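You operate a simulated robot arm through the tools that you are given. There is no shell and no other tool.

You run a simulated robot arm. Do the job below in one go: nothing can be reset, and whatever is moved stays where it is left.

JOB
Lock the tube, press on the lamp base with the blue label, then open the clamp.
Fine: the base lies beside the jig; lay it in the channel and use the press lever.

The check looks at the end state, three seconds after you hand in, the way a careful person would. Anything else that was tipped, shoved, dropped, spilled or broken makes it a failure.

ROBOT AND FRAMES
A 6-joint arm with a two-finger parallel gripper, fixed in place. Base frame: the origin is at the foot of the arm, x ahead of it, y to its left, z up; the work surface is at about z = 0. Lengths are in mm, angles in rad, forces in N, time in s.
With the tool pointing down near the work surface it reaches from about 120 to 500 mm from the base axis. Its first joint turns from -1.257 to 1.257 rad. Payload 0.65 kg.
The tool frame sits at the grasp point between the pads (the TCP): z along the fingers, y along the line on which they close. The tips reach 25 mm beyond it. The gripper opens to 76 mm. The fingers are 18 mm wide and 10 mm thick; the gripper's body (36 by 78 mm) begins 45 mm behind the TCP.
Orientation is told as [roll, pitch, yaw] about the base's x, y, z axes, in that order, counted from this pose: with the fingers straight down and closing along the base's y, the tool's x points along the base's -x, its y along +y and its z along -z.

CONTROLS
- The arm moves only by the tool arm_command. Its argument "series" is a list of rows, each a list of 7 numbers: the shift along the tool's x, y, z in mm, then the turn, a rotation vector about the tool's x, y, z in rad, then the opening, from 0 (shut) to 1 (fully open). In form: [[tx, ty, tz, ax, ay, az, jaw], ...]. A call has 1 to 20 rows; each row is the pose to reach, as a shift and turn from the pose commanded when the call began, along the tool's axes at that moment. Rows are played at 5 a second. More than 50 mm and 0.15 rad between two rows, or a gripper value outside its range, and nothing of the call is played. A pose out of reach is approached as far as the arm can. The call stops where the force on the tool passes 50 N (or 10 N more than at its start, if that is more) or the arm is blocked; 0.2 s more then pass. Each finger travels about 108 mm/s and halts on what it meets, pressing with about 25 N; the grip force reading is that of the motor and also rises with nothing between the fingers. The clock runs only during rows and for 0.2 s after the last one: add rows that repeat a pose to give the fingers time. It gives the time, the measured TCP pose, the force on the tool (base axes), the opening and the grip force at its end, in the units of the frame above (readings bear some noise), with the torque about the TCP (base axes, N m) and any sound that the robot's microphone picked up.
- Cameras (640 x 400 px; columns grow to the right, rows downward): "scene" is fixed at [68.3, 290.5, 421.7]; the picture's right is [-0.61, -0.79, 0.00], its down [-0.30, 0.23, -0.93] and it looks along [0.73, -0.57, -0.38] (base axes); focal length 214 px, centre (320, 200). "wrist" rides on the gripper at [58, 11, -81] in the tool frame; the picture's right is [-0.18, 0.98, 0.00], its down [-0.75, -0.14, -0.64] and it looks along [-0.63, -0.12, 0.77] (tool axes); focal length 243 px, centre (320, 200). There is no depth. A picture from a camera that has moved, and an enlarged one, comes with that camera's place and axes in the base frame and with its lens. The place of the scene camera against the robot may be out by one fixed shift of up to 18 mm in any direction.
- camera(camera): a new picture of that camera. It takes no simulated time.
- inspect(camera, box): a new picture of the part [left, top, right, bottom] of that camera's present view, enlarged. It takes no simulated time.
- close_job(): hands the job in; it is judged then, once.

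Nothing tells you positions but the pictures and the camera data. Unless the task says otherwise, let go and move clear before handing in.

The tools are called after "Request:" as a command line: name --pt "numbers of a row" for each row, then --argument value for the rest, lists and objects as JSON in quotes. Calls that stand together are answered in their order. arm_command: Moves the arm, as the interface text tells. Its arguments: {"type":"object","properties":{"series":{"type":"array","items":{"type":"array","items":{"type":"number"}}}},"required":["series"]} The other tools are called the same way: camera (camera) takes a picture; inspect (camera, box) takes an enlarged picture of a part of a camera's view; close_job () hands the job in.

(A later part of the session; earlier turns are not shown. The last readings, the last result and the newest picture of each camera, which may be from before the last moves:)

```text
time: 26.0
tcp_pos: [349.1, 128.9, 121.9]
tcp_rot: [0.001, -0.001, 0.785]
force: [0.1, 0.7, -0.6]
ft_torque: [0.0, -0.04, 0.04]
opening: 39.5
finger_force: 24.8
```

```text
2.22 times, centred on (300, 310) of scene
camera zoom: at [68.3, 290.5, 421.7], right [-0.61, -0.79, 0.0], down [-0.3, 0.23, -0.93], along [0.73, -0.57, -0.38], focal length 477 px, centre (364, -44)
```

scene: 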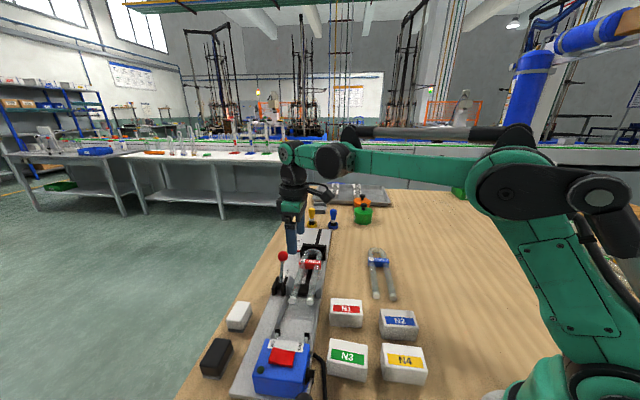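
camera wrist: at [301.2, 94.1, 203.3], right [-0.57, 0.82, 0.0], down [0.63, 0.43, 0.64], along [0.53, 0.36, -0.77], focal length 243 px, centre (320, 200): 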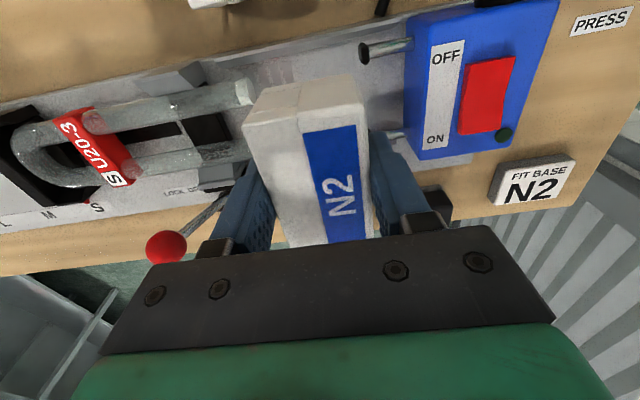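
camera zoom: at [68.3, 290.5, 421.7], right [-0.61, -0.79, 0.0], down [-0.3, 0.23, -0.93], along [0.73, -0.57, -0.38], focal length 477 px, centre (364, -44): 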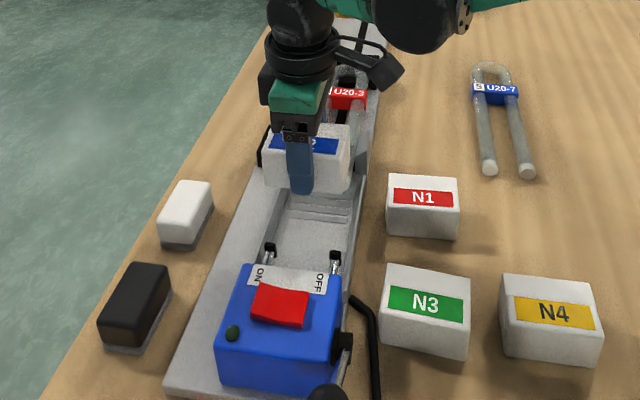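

Request:
arm_command --pt "0 0 15 0 0 0 0.42" --pt "0 0 30 0 0 0 0.42" --pt "0 0 42 0 0 0 0.42" --pt "0 0 42 0 0 0 0.42"

Request:
camera --camera "wrist"

Request:
inspect --camera "wrist" --box '[220, 0, 420, 140]'

Request:
inspect --camera "scene" --box '[250, 250, 350, 350]'

```text
time: 27.0
tcp_pos: [350.4, 129.8, 79.4]
tcp_rot: [-0.001, -0.001, 0.784]
force: [0.3, -0.8, -0.4]
ft_torque: [-0.04, 0.0, 0.01]
opening: 39.6
finger_force: 25.1
```

```text
taken
camera wrist: at [301.3, 94.3, 160.3], right [-0.57, 0.82, 0.0], down [0.63, 0.43, 0.64], along [0.53, 0.36, -0.77], focal length 243 px, centre (320, 200)
```

wrist: 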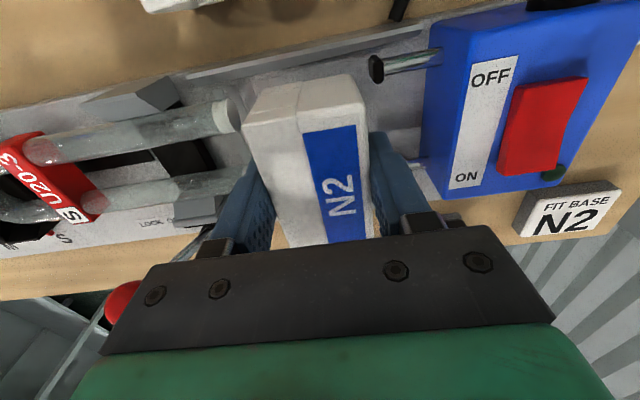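

```text
2.86 times, centred on (320, 70) of wrist
camera zoom: at [301.3, 94.3, 160.3], right [-0.57, 0.82, 0.0], down [0.63, 0.43, 0.64], along [0.53, 0.36, -0.77], focal length 693 px, centre (320, 571)
```

zoom: 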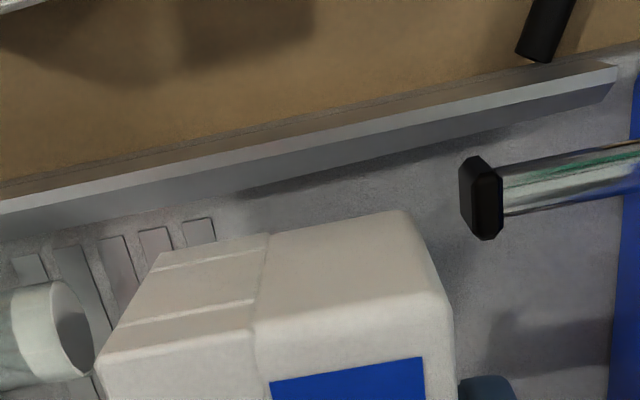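

```text
4.00 times, centred on (300, 300) of scene
camera zoom: at [68.3, 290.5, 421.7], right [-0.61, -0.79, 0.0], down [-0.3, 0.23, -0.93], along [0.73, -0.57, -0.38], focal length 858 px, centre (400, -200)
```

zoom: 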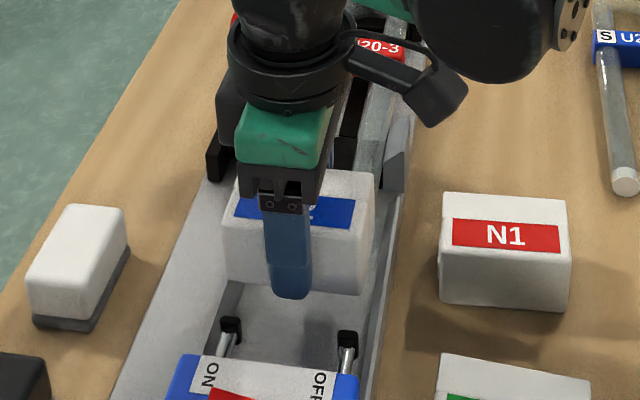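

Request:
inspect --camera "wrist" --box '[260, 15, 380, 90]'

Request:
inspect --camera "scene" --box '[285, 300, 345, 350]'

```text
5.33 times, centred on (320, 52) of wrist
camera zoom: at [301.3, 94.3, 160.3], right [-0.57, 0.82, 0.0], down [0.63, 0.43, 0.64], along [0.53, 0.36, -0.77], focal length 1294 px, centre (320, 987)
```

zoom: 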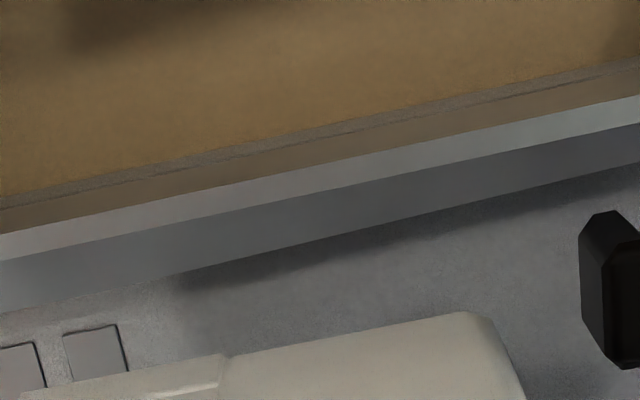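

```text
8.00 times, centred on (315, 325) of scene
camera zoom: at [68.3, 290.5, 421.7], right [-0.61, -0.79, 0.0], down [-0.3, 0.23, -0.93], along [0.73, -0.57, -0.38], focal length 1716 px, centre (360, -800)
```

zoom: 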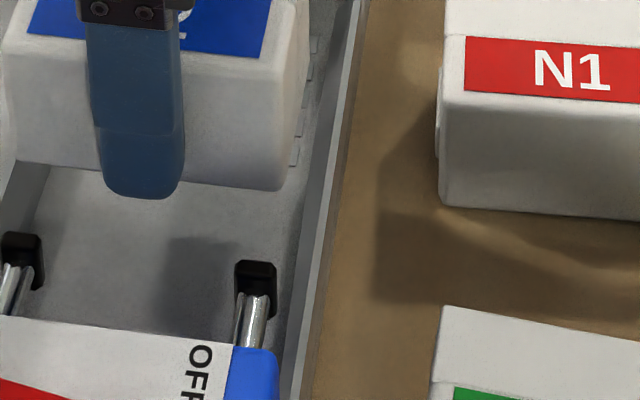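

The rails are low with sloped lead-ins, and the base is centred over the channel to within about 1 mm. I'll lower it to just above the floor, then creep down while watching the force.

Request:
arm_command --pt "0 0 10 0 0 0 0.42" --pt "0 0 20 0 0 0 0.42" --pt "0 0 27 0 0 0 0.42" --pt "0 0 30 0 0 0 0.42" --pt "0 0 30 0 0 0 0.42"

Request:
camera --camera "wrist"

Request:
inspect --camera "scene" --box '[250, 250, 350, 350]'

Request:
inspect --camera "wrist" --box '[180, 20, 440, 180]'

```text
time: 28.2
tcp_pos: [350.8, 129.3, 50.3]
tcp_rot: [0.0, 0.0, 0.785]
force: [-0.6, -0.4, -0.7]
ft_torque: [0.01, 0.0, 0.04]
opening: 39.6
finger_force: 24.8
```

```text
taken
camera wrist: at [301.0, 94.6, 130.3], right [-0.57, 0.82, 0.0], down [0.63, 0.43, 0.64], along [0.53, 0.36, -0.77], focal length 243 px, centre (320, 200)
```

wrist: 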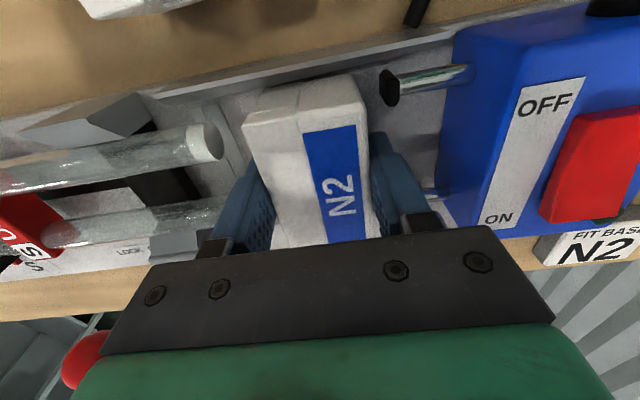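

```text
4.00 times, centred on (300, 300) of scene
camera zoom: at [68.3, 290.5, 421.7], right [-0.61, -0.79, 0.0], down [-0.3, 0.23, -0.93], along [0.73, -0.57, -0.38], focal length 858 px, centre (400, -200)
```

zoom: 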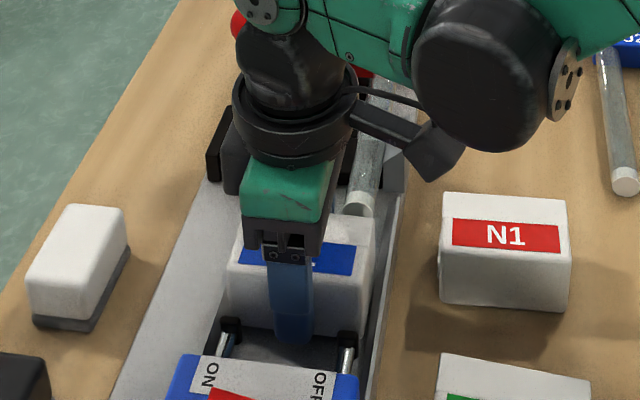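

```text
2.46 times, centred on (310, 100) of wrist
camera zoom: at [301.0, 94.6, 130.3], right [-0.57, 0.82, 0.0], down [0.63, 0.43, 0.64], along [0.53, 0.36, -0.77], focal length 597 px, centre (345, 446)
```

zoom: 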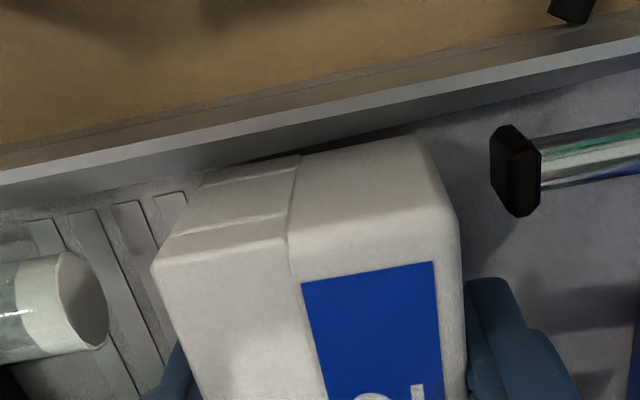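

Request:
inspect --camera "scene" --box '[285, 300, 355, 350]'

Request:
inspect --camera "scene" --box '[290, 295, 325, 340]'

```text
8.00 times, centred on (320, 325) of scene
camera zoom: at [68.3, 290.5, 421.7], right [-0.61, -0.79, 0.0], down [-0.3, 0.23, -0.93], along [0.73, -0.57, -0.38], focal length 1716 px, centre (320, -800)
```

zoom: 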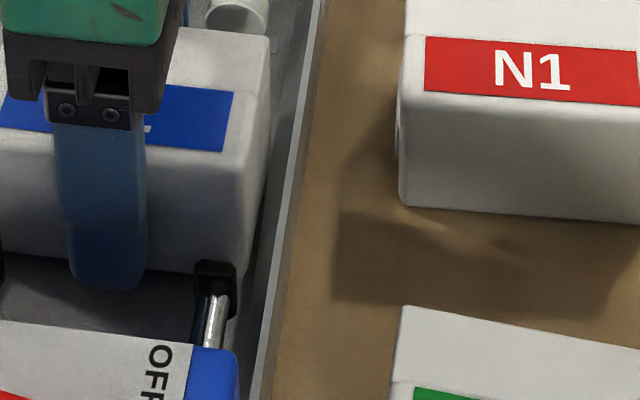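

```text
8.89 times, centred on (308, 318) of scene
camera zoom: at [68.3, 290.5, 421.7], right [-0.61, -0.79, 0.0], down [-0.3, 0.23, -0.93], along [0.73, -0.57, -0.38], focal length 1906 px, centre (431, -844)
```

zoom: 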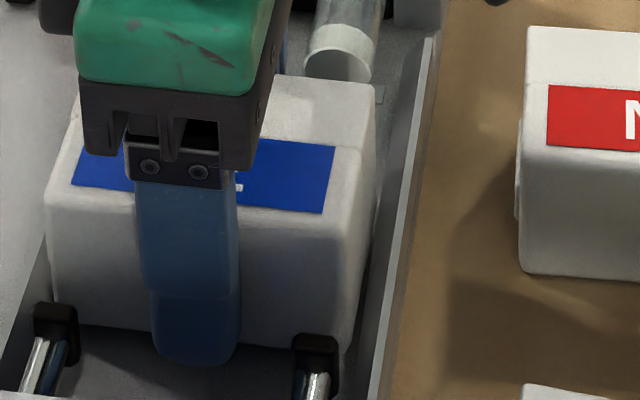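

Request:
arm_command --pt "0 0 1.5 0 0 0 0.42" --pt "0 0 3 0 0 0 0.42" --pt "0 0 3 0 0 0 0.42"

Request:
arm_command --pt "0 0 0.7 0 0 0 0.42" --pt "0 0 1.4 0 0 0 0.42" --pt "0 0 1.4 0 0 0 0.42"

```text
time: 29.0
tcp_pos: [349.8, 129.3, 46.5]
tcp_rot: [0.001, 0.0, 0.785]
force: [0.6, 0.2, -0.8]
ft_torque: [0.01, -0.01, -0.02]
opening: 39.6
finger_force: 24.9
```

```text
time: 29.8
tcp_pos: [349.1, 128.7, 45.6]
tcp_rot: [0.001, 0.001, 0.785]
force: [-3.6, -3.3, 0.5]
ft_torque: [-0.13, 0.04, -0.08]
opening: 39.6
finger_force: 24.6
```

A small lateral force toward -v shows the base touching the +v rail. I'll shift 1 mm toward -v and keep creeping down.

Request:
arm_command --pt "0.5 0 0 0 0 0 0.42" --pt "1.0 0 0 0 0 0 0.42" --pt "1.0 0 0 0 0 0 0.42"

Request:
inspect --camera "wrist" --box '[180, 20, 440, 180]'

```text
time: 30.6
tcp_pos: [349.7, 129.4, 46.6]
tcp_rot: [0.001, 0.001, 0.785]
force: [-0.1, -0.3, -1.3]
ft_torque: [0.02, -0.02, -0.01]
opening: 39.7
finger_force: 25.3
```

```text
2.46 times, centred on (310, 100) of wrist
camera zoom: at [301.0, 94.2, 126.6], right [-0.57, 0.82, 0.0], down [0.63, 0.43, 0.64], along [0.53, 0.36, -0.77], focal length 597 px, centre (345, 446)
```

zoom: 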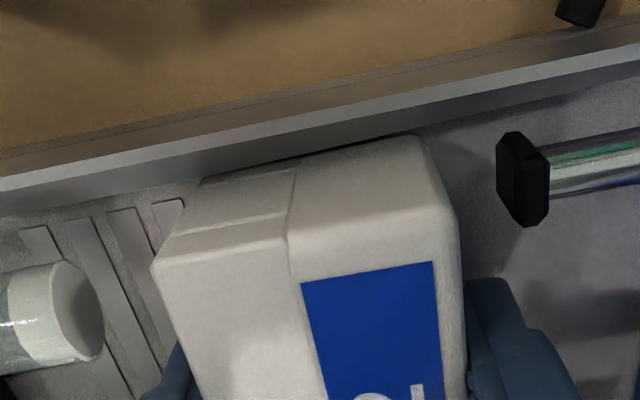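

Request:
arm_command --pt "0 0 0.7 0 0 0 0.42" --pt "0 0 1.4 0 0 0 0.42" --pt "0 0 1.4 0 0 0 0.42"

Request:
arm_command --pt "0 0 0.5 0 0 0 0.42" --pt "0 0 1.0 0 0 0 0.42" --pt "0 0 1.0 0 0 0 0.42"

```text
time: 31.4
tcp_pos: [350.8, 128.1, 44.7]
tcp_rot: [0.0, -0.001, 0.785]
force: [0.5, -0.3, -0.8]
ft_torque: [0.0, 0.01, 0.0]
opening: 39.6
finger_force: 25.3
```

```text
time: 32.2
tcp_pos: [350.5, 127.6, 42.0]
tcp_rot: [0.001, 0.0, 0.788]
force: [2.9, -0.9, 22.4]
ft_torque: [-0.04, -0.07, 0.01]
opening: 39.4
finger_force: 25.2
```

There is now a clean vertical reaction of about 22 N, so the base is on the floor. I'll relieve the pressure, open the fingers by a few mm and look.

Request:
arm_command --pt "0 0 -0.7 0 0 0 0.42" --pt "0 0 -0.7 0 0 0 0.55" --pt "0 0 -0.7 0 0 0 0.64" --pt "0 0 -0.7 0 0 0 0.64"

Request:
inspect --camera "wrist" --box '[180, 20, 440, 180]'

Request:
inspect --camera "scene" --box '[270, 285, 345, 345]'

```text
time: 33.2
tcp_pos: [351.0, 127.6, 43.9]
tcp_rot: [0.0, 0.0, 0.785]
force: [-0.8, 0.6, -0.1]
ft_torque: [-0.03, 0.02, -0.03]
opening: 48.6
finger_force: 0.0
```

```text
2.46 times, centred on (310, 100) of wrist
camera zoom: at [300.4, 93.4, 123.7], right [-0.57, 0.82, 0.0], down [0.63, 0.43, 0.64], along [0.53, 0.36, -0.77], focal length 597 px, centre (345, 446)
```

zoom: 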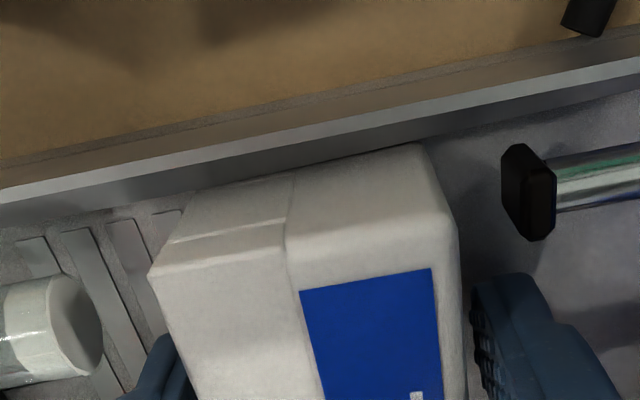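

```text
6.67 times, centred on (308, 315) of scene
camera zoom: at [68.3, 290.5, 421.7], right [-0.61, -0.79, 0.0], down [-0.3, 0.23, -0.93], along [0.73, -0.57, -0.38], focal length 1430 px, centre (403, -567)
```

zoom: 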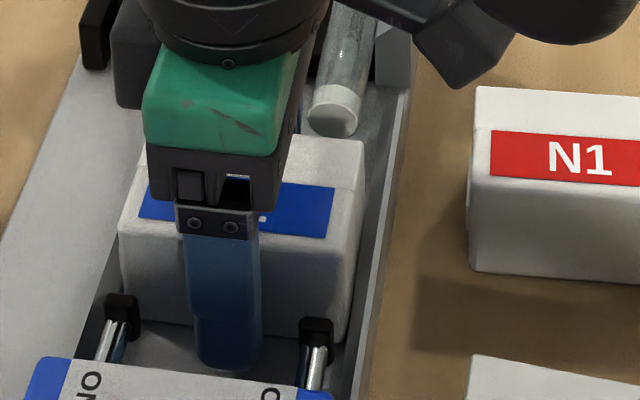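

The base is resting in the channel. I'll lift straight up and look at it without the gripper in the way.

Request:
arm_command --pt "0 0 -15 0 0 0 0.64" --pt "0 0 -35 0 0 0 0.64" --pt "0 0 -70 0 0 0 0.7" --pt "0 0 -105 0 0 0 0.7" --pt "30 0 -130 0 0 0 0.7" --pt "60 0 -140 0 0 0 0.7" --pt "60 0 -140 0 0 0 0.7"

Request:
camera --camera "wrist"

Request:
inspect --camera "wrist" --box '[220, 60, 420, 220]'

Request:
inspect --camera "scene" --box '[250, 245, 350, 345]'

```text
time: 34.8
tcp_pos: [308.9, 84.0, 183.9]
tcp_rot: [-0.001, 0.001, 0.788]
force: [-0.4, -0.1, -0.3]
ft_torque: [-0.01, 0.0, 0.03]
opening: 53.1
finger_force: 0.0
```

```text
taken
camera wrist: at [259.9, 49.3, 264.7], right [-0.57, 0.82, 0.0], down [0.63, 0.43, 0.64], along [0.53, 0.36, -0.77], focal length 243 px, centre (320, 200)
```

wrist: 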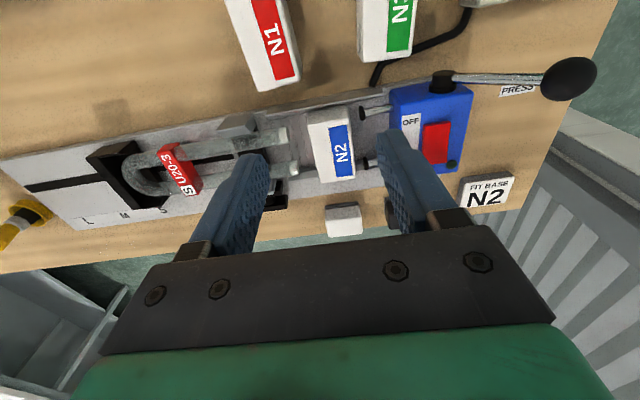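

```text
2.50 times, centred on (320, 140) of wrist
camera zoom: at [259.9, 49.3, 264.7], right [-0.57, 0.82, 0.0], down [0.63, 0.43, 0.64], along [0.53, 0.36, -0.77], focal length 606 px, centre (320, 350)
```

zoom: 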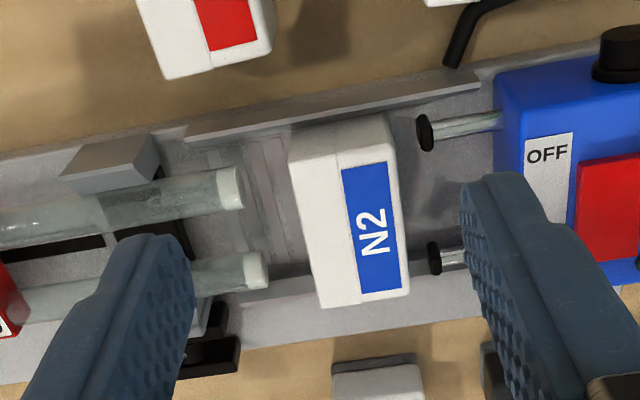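

```text
4.00 times, centred on (300, 295) of scene
camera zoom: at [68.3, 290.5, 421.7], right [-0.61, -0.79, 0.0], down [-0.3, 0.23, -0.93], along [0.73, -0.57, -0.38], focal length 858 px, centre (400, -180)
```

zoom: 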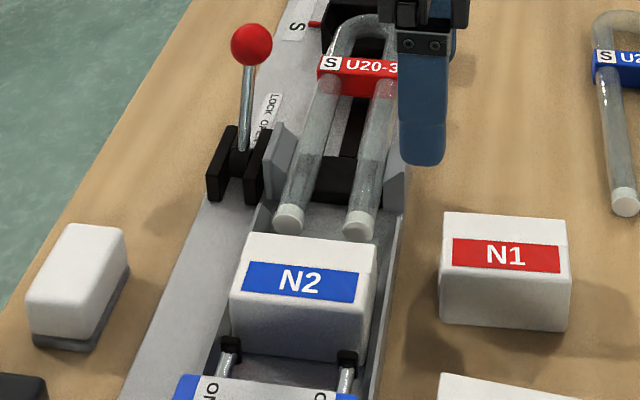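

N2 sits square in the channel between the pushers and the tube ends. Next is the press lever, with its ball near (201.5, 208, 91) and its hub near (247, 167, 41). I'll turn the closed gripper so the rigid side of the fingers faces the ball from behind, and hover there.

Request:
arm_command --pt "-1.1 18 -1 0 0 0.143 0.5" --pt "-2.2 36 -2 0 0 0.286 0.3" --pt "-3.3 54 -3 0 0 0.429 0.1" --pt "-4.4 72 -4 0 0 0.572 0" --pt "-5.5 90 -5 0 0 0.715 0" --pt "-6.6 108 -6 0 0 0.858 0" --pt "-7.7 126 -6 0 0 1.0 0" --pt "-8.8 144 -6 0 0 1.144 0" --pt "-9.9 162 -6 0 0 1.287 0" --pt "-11 180 -6 0 0 1.43 0" --pt "-12.2 199 -6 0 0 1.573 0" --pt "-12.2 199 -6 0 0 1.573 0"

Request:
camera --camera "wrist"

Request:
camera --camera "scene"

```text
time: 37.4
tcp_pos: [175.5, 235.4, 189.1]
tcp_rot: [0.0, 0.0, -0.788]
force: [-0.5, 0.8, -0.2]
ft_torque: [-0.01, -0.01, 0.0]
opening: 0.0
finger_force: 23.5
```

```text
taken
camera wrist: at [142.3, 283.0, 270.1], right [0.83, 0.56, 0.0], down [0.43, -0.63, 0.64], along [0.36, -0.53, -0.77], focal length 243 px, centre (320, 200)
```

wrist: 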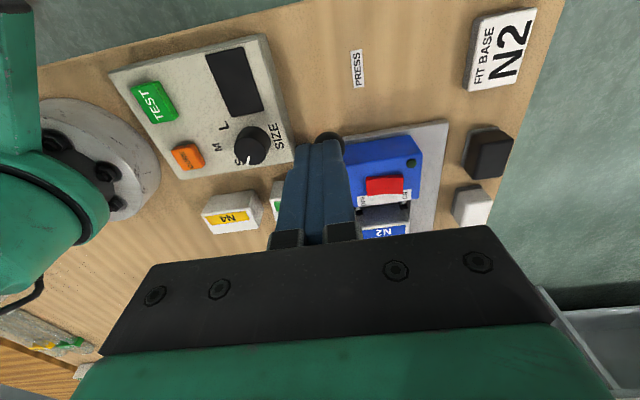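

```text
taken
```

scene: 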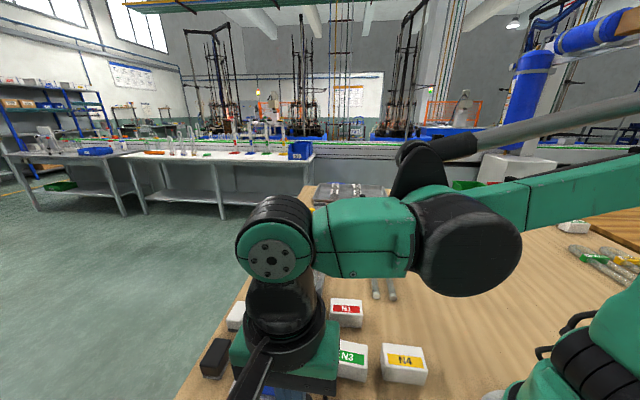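

I'll descend behind the ball, then push along the lever's arc in small steps.

Request:
arm_command --pt "0 0 22 0 0 0 0" --pt "0 0 44 0 0 0 0" --pt "0 0 66 0 0 0 0" --pt "0 0 80 0 0 0 0" --pt "0 0 88 0 0 0 0" --pt "0 0 88 0 0 0 0"

Request:
camera --camera "wrist"

Request:
inspect --camera "scene" --box '[180, 250, 400, 400]'

```text
time: 38.8
tcp_pos: [173.6, 234.6, 101.3]
tcp_rot: [0.001, -0.001, -0.787]
force: [-0.9, 0.1, 0.1]
ft_torque: [-0.03, -0.02, 0.03]
opening: 0.0
finger_force: 22.8
```

```text
taken
camera wrist: at [141.9, 282.8, 181.3], right [0.83, 0.56, 0.0], down [0.43, -0.63, 0.64], along [0.36, -0.53, -0.77], focal length 243 px, centre (320, 200)
```

wrist: 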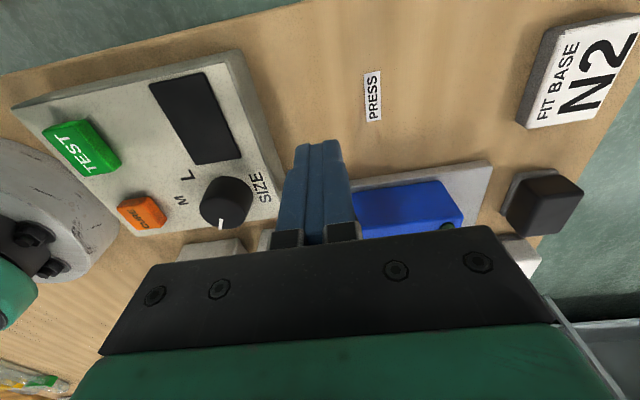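

```text
2.67 times, centred on (290, 325) of scene
camera zoom: at [68.3, 290.5, 421.7], right [-0.61, -0.79, 0.0], down [-0.3, 0.23, -0.93], along [0.73, -0.57, -0.38], focal length 572 px, centre (400, -133)
```

zoom: 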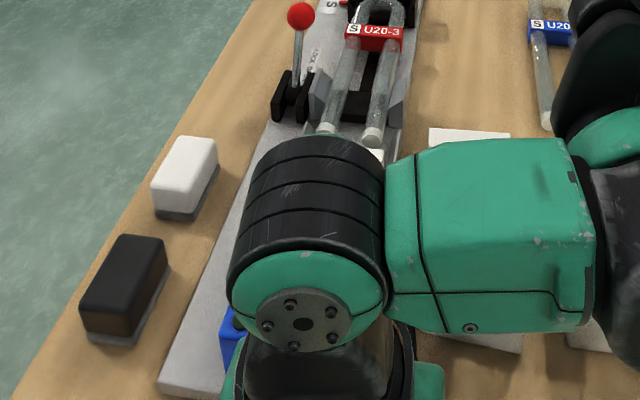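

Request:
arm_command --pt "-8 0 0 0 0 0 0" --pt "-14 0 0 0 0 0 0" --pt "-18 0 -2 0 0 0 0" --pt "-22 0 -6 0 0 0 0" --pt "-27 0 -10 0 0 0 0" --pt "-31.8 0 -14.5 0 0 0 0"

Request:
camera --camera "wrist"

```text
time: 39.8
tcp_pos: [187.1, 223.5, 107.3]
tcp_rot: [0.0, 0.019, -0.78]
force: [-8.5, 6.6, -1.0]
ft_torque: [0.17, 0.07, 0.0]
opening: 0.1
finger_force: 23.6
stopped in row 4: the force on the tool passed its limit at 61 N (the readings are from after the stop); the commanded pose is now the measured one
```

```text
taken
camera wrist: at [153.8, 271.2, 188.8], right [0.82, 0.57, 0.0], down [0.44, -0.64, 0.63], along [0.36, -0.52, -0.78], focal length 243 px, centre (320, 200)
```

wrist: 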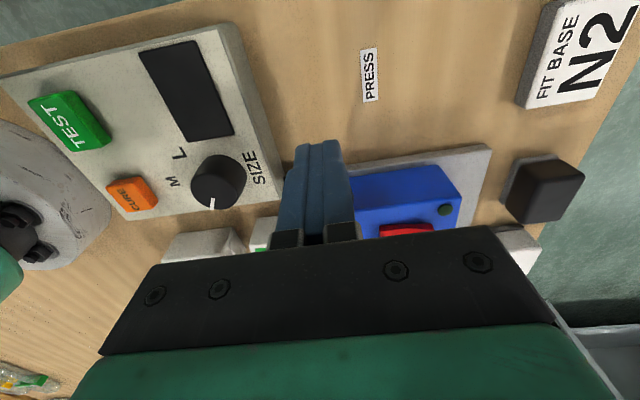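

The ball didn't yield in the +u direction: 61 N at first contact and no travel. The lever probably works by pressing down instead. I'll back off, rise and look.

Request:
arm_command --pt "8 0 0 0 0 0 0" --pt "20 0 0 0 0 0 0" --pt "20 0 -30 0 0 0 0" --pt "20 0 -70 0 0 0 0.3" --pt "40 0 -90 0 0 0 0.7" --pt "40 0 -90 0 0 0 1" --pt "40 0 -90 0 0 0 1"

Request:
camera --camera "wrist"

Request:
inspect --camera "wrist" --box '[270, 60, 470, 240]'

Request:
camera --camera "scene"

```text
time: 41.4
tcp_pos: [156.7, 251.8, 198.6]
tcp_rot: [0.001, 0.015, -0.781]
force: [0.4, -1.3, 0.5]
ft_torque: [0.02, -0.01, -0.04]
opening: 76.0
finger_force: 0.0
```

```text
taken
camera wrist: at [124.0, 299.4, 280.4], right [0.82, 0.57, 0.0], down [0.44, -0.64, 0.63], along [0.36, -0.52, -0.78], focal length 243 px, centre (320, 200)
```

wrist: 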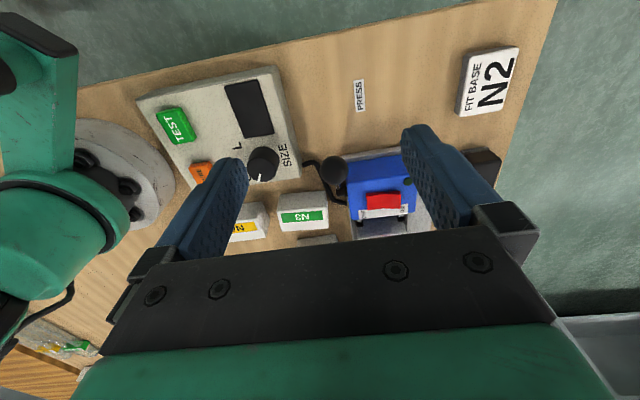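

```text
2.22 times, centred on (370, 150) of wrist
camera zoom: at [124.0, 299.4, 280.4], right [0.82, 0.57, 0.0], down [0.44, -0.64, 0.63], along [0.36, -0.52, -0.78], focal length 539 px, centre (209, 311)
```

zoom: 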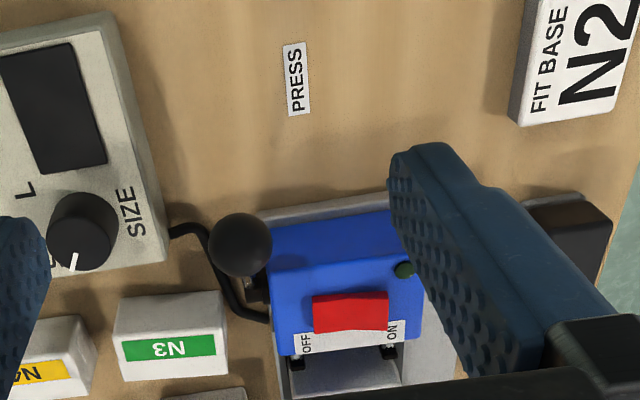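

```text
taken
```

scene: 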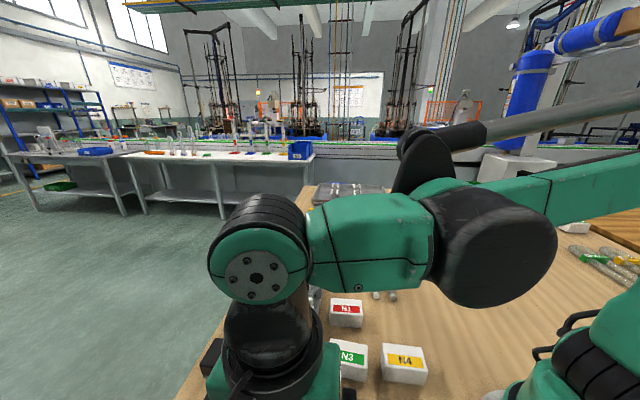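

The ball is back where it was, so the lever is on its upper stop and should be pressed down toward the rear. I'll straddle the ball with the fingers along its pivot axis direction so I can hold it and follow the arc.

Request:
arm_command --pt "-25 0 8 0 -0.008 0.002 1" --pt "-50 0.5 16 0 -0.015 0.004 1" --pt "-62.6 0.9 33 0 -0.015 0.004 1" --pt "-62.6 0.9 33 0 -0.015 0.004 1"

Request:
camera --camera "wrist"

```text
time: 42.4
tcp_pos: [206.8, 207.3, 166.7]
tcp_rot: [0.001, -0.001, -0.786]
force: [0.4, 0.7, -0.5]
ft_torque: [0.0, 0.03, -0.05]
opening: 75.8
finger_force: 0.1
```

```text
taken
camera wrist: at [172.8, 255.4, 246.7], right [0.82, 0.57, 0.0], down [0.43, -0.63, 0.64], along [0.36, -0.53, -0.77], focal length 243 px, centre (320, 200)
```

wrist: 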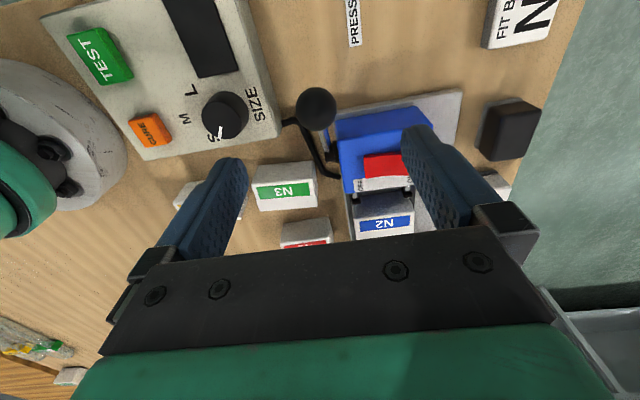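

Request:
arm_command --pt "4.9 -1.6 20 0 0 0 1" --pt "4.9 -1.6 42 0 0 0 1" --pt "4.9 -1.6 56 0 0 0 1" --pt "4.9 -1.6 63 0 0 0 1" --pt "4.9 -1.6 63 0 0 0 1"

Request:
camera --camera "wrist"

```text
time: 43.6
tcp_pos: [200.7, 211.2, 101.2]
tcp_rot: [-0.001, 0.001, -0.785]
force: [0.4, -0.4, 1.0]
ft_torque: [-0.01, 0.01, -0.01]
opening: 76.0
finger_force: 0.2
```

```text
taken
camera wrist: at [167.3, 258.8, 182.0], right [0.82, 0.57, 0.0], down [0.43, -0.63, 0.64], along [0.36, -0.53, -0.77], focal length 243 px, centre (320, 200)
```

wrist: 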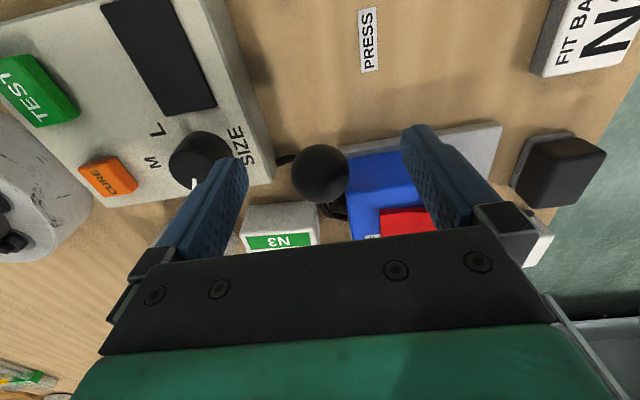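

The ball is centred between the fingers. I'll close on it.

Request:
arm_command --pt "-2 0 0 0 0 0 0.8" --pt "-2 0 0 0 0 0 0.6" --pt "-2 0 0 0 0 0 0.45" --pt "-2 0 0 0 0 0 0.36" --pt "-2 0 0 0 0 0 0.3" --pt "-2 0 0 0 0 0 0.25" --pt "-2 0 0 0 0 0 0.25"

Request:
camera --camera "wrist"

```text
time: 45.2
tcp_pos: [202.2, 210.3, 101.9]
tcp_rot: [0.002, -0.001, -0.786]
force: [9.2, 6.9, -2.6]
ft_torque: [0.13, -0.07, 0.03]
opening: 25.9
finger_force: 41.5
```

```text
taken
camera wrist: at [168.2, 257.4, 181.9], right [0.82, 0.57, 0.0], down [0.43, -0.63, 0.64], along [0.36, -0.53, -0.77], focal length 243 px, centre (320, 200)
```

wrist: 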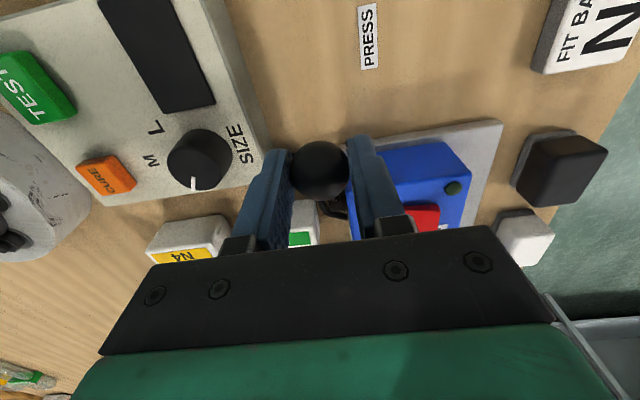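

I have the ball. I'll relax the small sideways load, then try a short move down and back along the arc.

Request:
arm_command --pt "0 0.6 0 0 0 0 0.27" --pt "0 1.2 0 0 0 0 0.27" --pt "0 1.2 0 0 0 0 0.27"

Request:
arm_command --pt "0.9 0 1.2 0 0 0 0.27" --pt "1.8 0 2.4 0 0 0 0.27" --pt "2.7 0 3.6 0 0 0 0.27" --pt "3.7 0 4.9 0 0 0 0.27"

```text
time: 46.0
tcp_pos: [203.0, 209.1, 100.5]
tcp_rot: [-0.004, 0.002, -0.785]
force: [-19.7, 2.9, 22.6]
ft_torque: [-0.42, -0.09, -0.06]
opening: 25.8
finger_force: 41.2
```

```text
time: 47.0
tcp_pos: [200.1, 211.5, 95.7]
tcp_rot: [0.0, -0.005, -0.787]
force: [3.7, -31.5, -5.0]
ft_torque: [-0.82, -0.56, 0.09]
opening: 25.8
finger_force: 40.9
```

Request:
camera --camera "wrist"

Request:
inspect --camera "scene" --box '[200, 220, 380, 400]'

```text
taken
camera wrist: at [166.4, 259.9, 176.4], right [0.83, 0.56, 0.0], down [0.43, -0.63, 0.65], along [0.36, -0.53, -0.76], focal length 243 px, centre (320, 200)
```

wrist: 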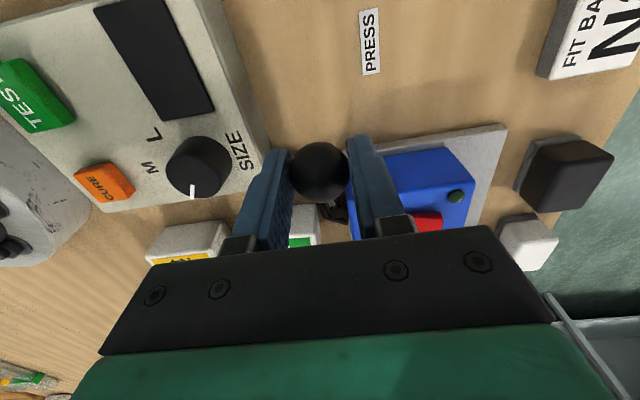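

```text
2.22 times, centred on (290, 310) of scene
camera zoom: at [68.4, 290.4, 421.7], right [-0.61, -0.79, 0.0], down [-0.3, 0.23, -0.93], along [0.73, -0.57, -0.38], focal length 477 px, centre (387, -44)
```

zoom: 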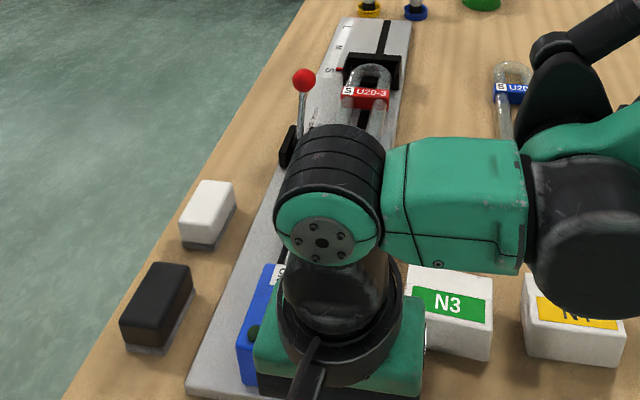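

The ball moved down with the hand, so this is the working direction. I'll relax the side loads (slightly +u and -v) and re-read the force.

Request:
arm_command --pt "-0.6 -0.5 0 0 0 0 0.27" --pt "-1.2 -0.9 0 0 0 0 0.27" --pt "-1.2 -0.9 0 0 0 0 0.27"

```text
time: 47.8
tcp_pos: [199.9, 211.6, 96.1]
tcp_rot: [0.005, 0.003, -0.784]
force: [8.5, 12.4, 2.9]
ft_torque: [0.13, -0.06, 0.05]
opening: 26.0
finger_force: 41.8
```

Request:
arm_command --pt "0.7 0.4 1.5 0 0 0 0.27" --pt "1.5 0.4 3 0 0 0 0.27" --pt "2.2 0.4 4.4 0 0 0 0.27" --pt "2.9 0.4 5.8 0 0 0 0.27" --pt "2.9 0.4 5.8 0 0 0 0.27"

```text
time: 49.0
tcp_pos: [198.6, 213.0, 90.1]
tcp_rot: [0.005, 0.0, -0.785]
force: [9.1, 20.5, 20.7]
ft_torque: [-0.46, -0.72, -0.02]
opening: 26.0
finger_force: 41.6
```

Request:
arm_command --pt "0.4 0.3 0 0 0 0 0.27" --pt "0.8 0.6 0 0 0 0 0.27" --pt "0.8 0.6 0 0 0 0 0.27"

```text
time: 49.8
tcp_pos: [198.0, 212.4, 89.9]
tcp_rot: [-0.001, -0.004, -0.787]
force: [21.9, -2.1, -19.0]
ft_torque: [0.42, 0.25, -0.07]
opening: 25.9
finger_force: 41.1
```

Request:
camera --camera "wrist"

Request:
inspect --camera "wrist" --box '[230, 100, 470, 250]'

```text
taken
camera wrist: at [164.8, 261.2, 170.5], right [0.83, 0.56, 0.0], down [0.43, -0.63, 0.64], along [0.36, -0.53, -0.76], focal length 243 px, centre (320, 200)
```

wrist: 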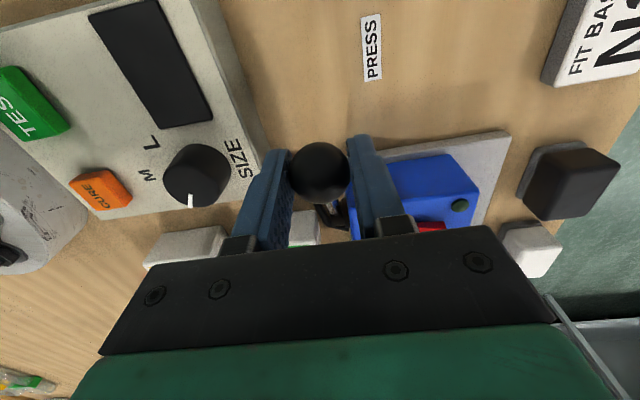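

```text
2.67 times, centred on (350, 175) of wrist
camera zoom: at [164.8, 261.2, 170.5], right [0.83, 0.56, 0.0], down [0.43, -0.63, 0.64], along [0.36, -0.53, -0.76], focal length 647 px, centre (240, 267)
```

zoom: 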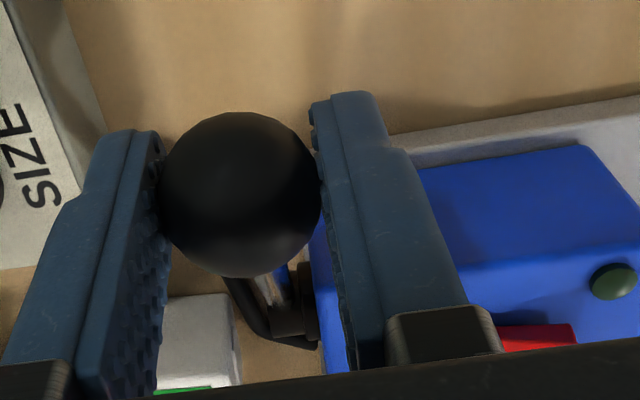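

The lever follows the hand, but holding the ball over-constrains the motion. I'll let go, rise above it, and press down on top with closed fingertips instead.

Request:
arm_command --pt "0 0 0 0 0 0 0.4" --pt "0 0 0 0 0 0 0.55" --pt "0 0 0 0 0 0 0.65" --pt "0 0 -15 0 0 0 0.65" --pt "0 0 -35 0 0 0 0.65" --pt "0 0 -60 0 0 0 0.65" --pt "0 0 -60 0 0 0 0.65"

Request:
camera --camera "wrist"

Request:
inspect --camera "wrist" --box '[250, 70, 450, 240]'

```text
time: 51.4
tcp_pos: [195.4, 211.9, 150.8]
tcp_rot: [0.002, 0.0, -0.786]
force: [-1.4, -0.1, -0.1]
ft_torque: [-0.03, 0.0, -0.02]
opening: 49.0
finger_force: 0.1
```

```text
taken
camera wrist: at [162.4, 259.6, 231.1], right [0.82, 0.57, 0.0], down [0.43, -0.63, 0.64], along [0.36, -0.53, -0.77], focal length 243 px, centre (320, 200)
```

wrist: 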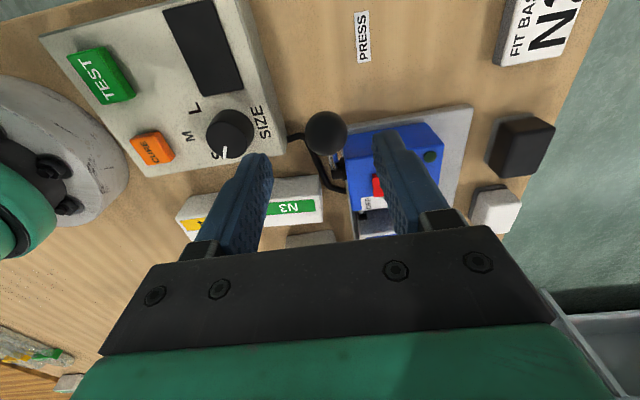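

```text
2.35 times, centred on (350, 155) of wrist
camera zoom: at [162.4, 259.6, 231.1], right [0.82, 0.57, 0.0], down [0.43, -0.63, 0.64], along [0.36, -0.53, -0.77], focal length 571 px, centre (249, 306)
```

zoom: 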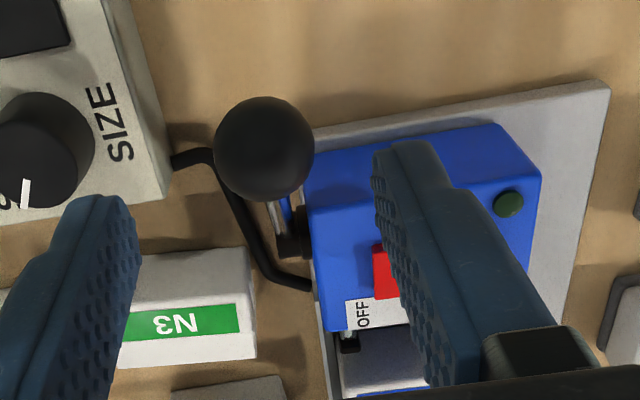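

The ball springs back to about (201.6, 209.4, 91.5), so the lever has a spring return. I'll close the fingers, centre over the ball, and press down from the top.

Request:
arm_command --pt "-2 1.5 0 0 0 0 0.4" --pt "-4.7 3 0 0 0 0 0.2" --pt "-4.7 3 0 0 0 0 0" --pt "-4.7 3 0 0 0 0 0" --pt "-4.7 3 8 0 0 0 0" --pt "-4.7 3 17 0 0 0 0" --pt "-4.7 3 17 0 0 0 0"

Request:
camera --camera "wrist"

```text
time: 53.0
tcp_pos: [203.0, 212.9, 132.7]
tcp_rot: [0.0, 0.0, -0.784]
force: [0.0, 0.0, 0.1]
ft_torque: [0.02, 0.02, -0.03]
opening: 0.0
finger_force: 24.2
```

```text
taken
camera wrist: at [169.2, 261.1, 213.9], right [0.82, 0.57, 0.0], down [0.43, -0.63, 0.64], along [0.36, -0.53, -0.77], focal length 243 px, centre (320, 200)
```

wrist: 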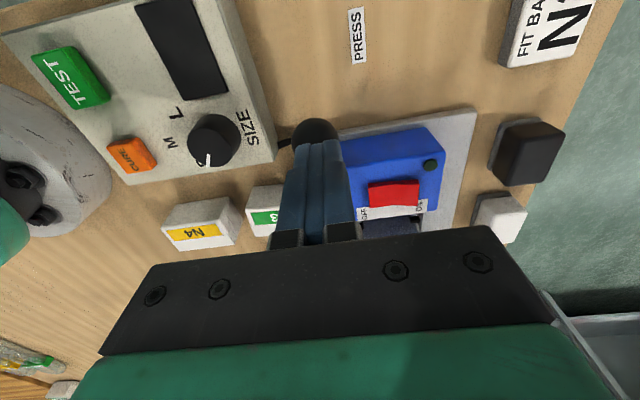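

Request:
arm_command --pt "0 -2.5 0 0 0 0 0" --pt "0 -2.5 3 0 0 0 0" --pt "1.4 -2.5 8 0 0 0 0" --pt "4.1 -2.5 13 0 0 0 0" --pt "6.3 -2.5 18 0 0 0 0" --pt "6.3 -2.5 18 0 0 0 0"

Request:
camera --camera "wrist"

```text
time: 54.4
tcp_pos: [198.3, 216.6, 115.4]
tcp_rot: [0.0, 0.0, -0.783]
force: [0.0, -0.2, 0.6]
ft_torque: [0.0, 0.02, 0.01]
opening: 0.0
finger_force: 23.0
```

```text
taken
camera wrist: at [164.0, 265.4, 195.5], right [0.82, 0.57, 0.0], down [0.43, -0.63, 0.64], along [0.36, -0.53, -0.77], focal length 243 px, centre (320, 200)
```

wrist: 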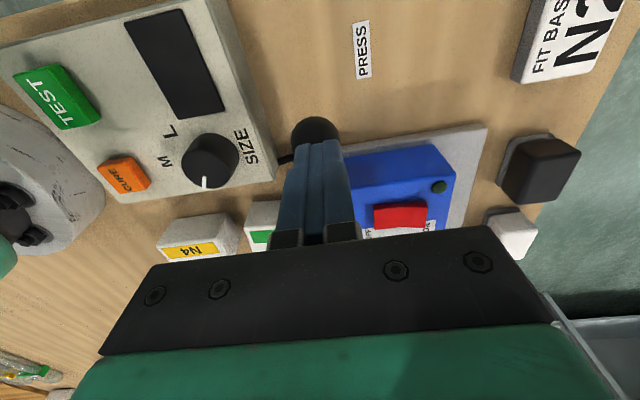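

The lever goes down with almost no resistance and the ball is now near z≈78. I'll keep following it down.

Request:
arm_command --pt "1 -0.5 3 0 0 0 0" --pt "1.8 -1 6 0 0 0 0" --pt "2.7 -1 9 0 0 0 0" --pt "3.4 -1 12 0 0 0 0" --pt "4.2 -1 15 0 0 0 0" --pt "4.8 -1 18 0 0 0 0" --pt "5.2 -1 20 0 0 0 0" --pt "5.2 -1 20 0 0 0 0"

Request:
camera --camera "wrist"

Request:
camera --camera "scene"

```text
time: 56.2
tcp_pos: [193.0, 217.7, 96.3]
tcp_rot: [0.001, 0.001, -0.786]
force: [-0.9, -0.8, 2.5]
ft_torque: [-0.06, 0.03, -0.01]
opening: 0.2
finger_force: 23.1
```

```text
taken
camera wrist: at [158.9, 266.8, 176.5], right [0.82, 0.57, 0.0], down [0.43, -0.63, 0.64], along [0.36, -0.53, -0.77], focal length 243 px, centre (320, 200)
```

wrist: 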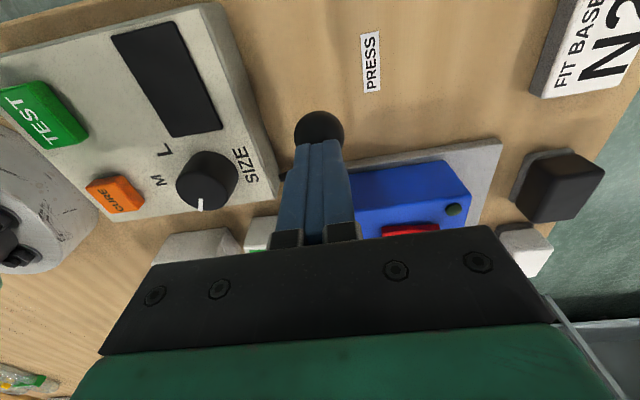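

```text
taken
```

scene: 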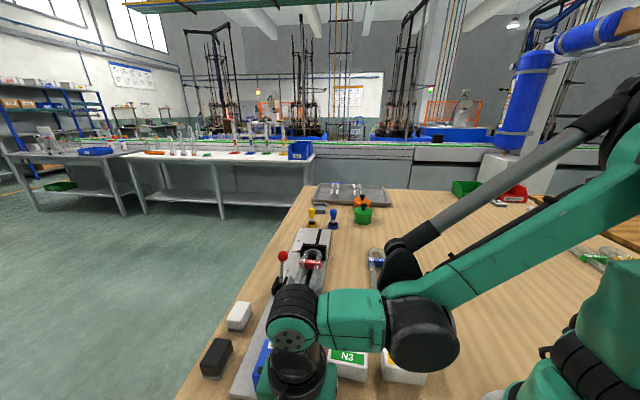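

Request:
arm_command --pt "1.5 0 3 0 0 0 0" --pt "3 0 6 0 0 0 0" --pt "4 0 9 0 0 0 0" --pt "4.5 0 12 0 0 0 0" --pt "5 0 15 0 0 0 0" --pt "5 0 18 0 0 0 0" --pt "5 0 18 0 0 0 0"

Request:
camera --camera "wrist"

Request:
inspect --camera "scene" --box '[220, 230, 380, 400]'

```text
time: 57.8
tcp_pos: [189.3, 222.4, 76.6]
tcp_rot: [0.0, 0.001, -0.787]
force: [-4.8, -7.1, 44.7]
ft_torque: [-0.19, 0.12, 0.02]
opening: 0.3
finger_force: 23.3
```

```text
taken
camera wrist: at [155.5, 270.6, 157.9], right [0.82, 0.57, 0.0], down [0.43, -0.63, 0.64], along [0.36, -0.53, -0.77], focal length 243 px, centre (320, 200)
```

wrist: 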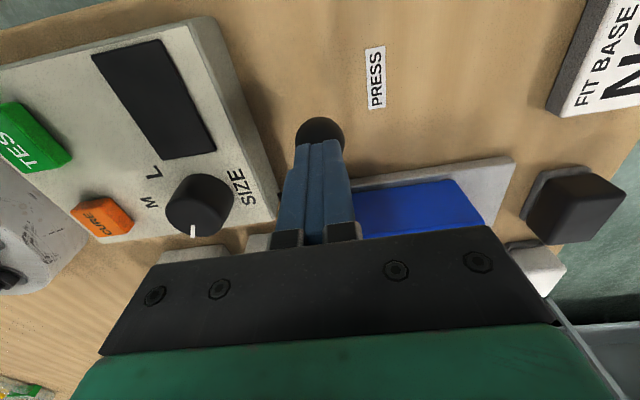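

```text
2.35 times, centred on (300, 315) of scene
camera zoom: at [68.2, 290.4, 421.8], right [-0.61, -0.79, 0.0], down [-0.3, 0.23, -0.93], along [0.73, -0.57, -0.38], focal length 505 px, centre (367, -71)
```

zoom: 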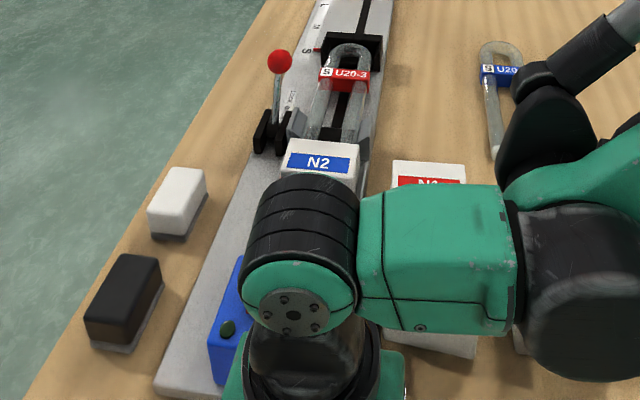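

The force rose to about 45 N and the base has moved up to the tube. I'll take a closer look.

Request:
inspect --camera "scene" --box '[270, 240, 340, 310]'

```text
5.71 times, centred on (305, 275) of scene
camera zoom: at [68.2, 290.4, 421.8], right [-0.61, -0.79, 0.0], down [-0.3, 0.23, -0.93], along [0.73, -0.57, -0.38], focal length 1226 px, centre (406, -229)
```

zoom: 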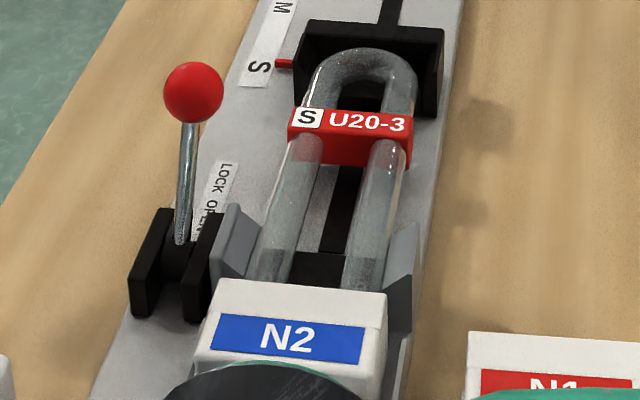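

Request:
arm_command --pt "0 0 0.4 0 0 0 0" --pt "0 0 0.8 0 0 0 0" --pt "0 0 0.8 0 0 0 0" --pt "0 0 0.8 0 0 0 0"

Request:
inspect --camera "scene" --box '[270, 240, 340, 310]'

```text
time: 58.2
tcp_pos: [189.8, 222.7, 77.3]
tcp_rot: [-0.002, 0.0, -0.783]
force: [-3.5, -3.0, 40.5]
ft_torque: [-0.1, 0.03, -0.05]
opening: 0.1
finger_force: 23.3
stopped in row 2: the force on the tool passed its limit at 58 N (the readings are from after the stop); the commanded pose is now the measured one
```

```text
5.71 times, centred on (305, 275) of scene
camera zoom: at [68.3, 290.4, 421.8], right [-0.61, -0.79, 0.0], down [-0.3, 0.23, -0.93], along [0.73, -0.57, -0.38], focal length 1226 px, centre (406, -229)
```

zoom: 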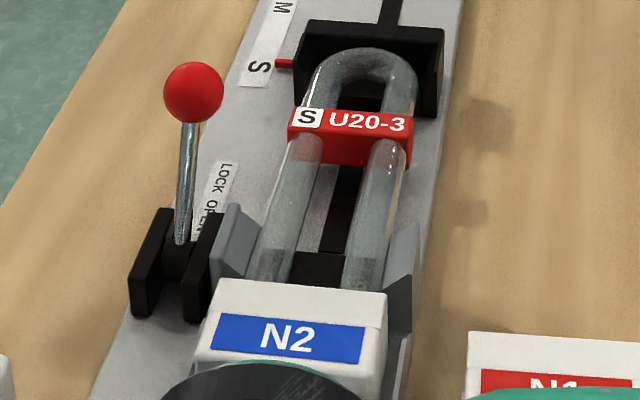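

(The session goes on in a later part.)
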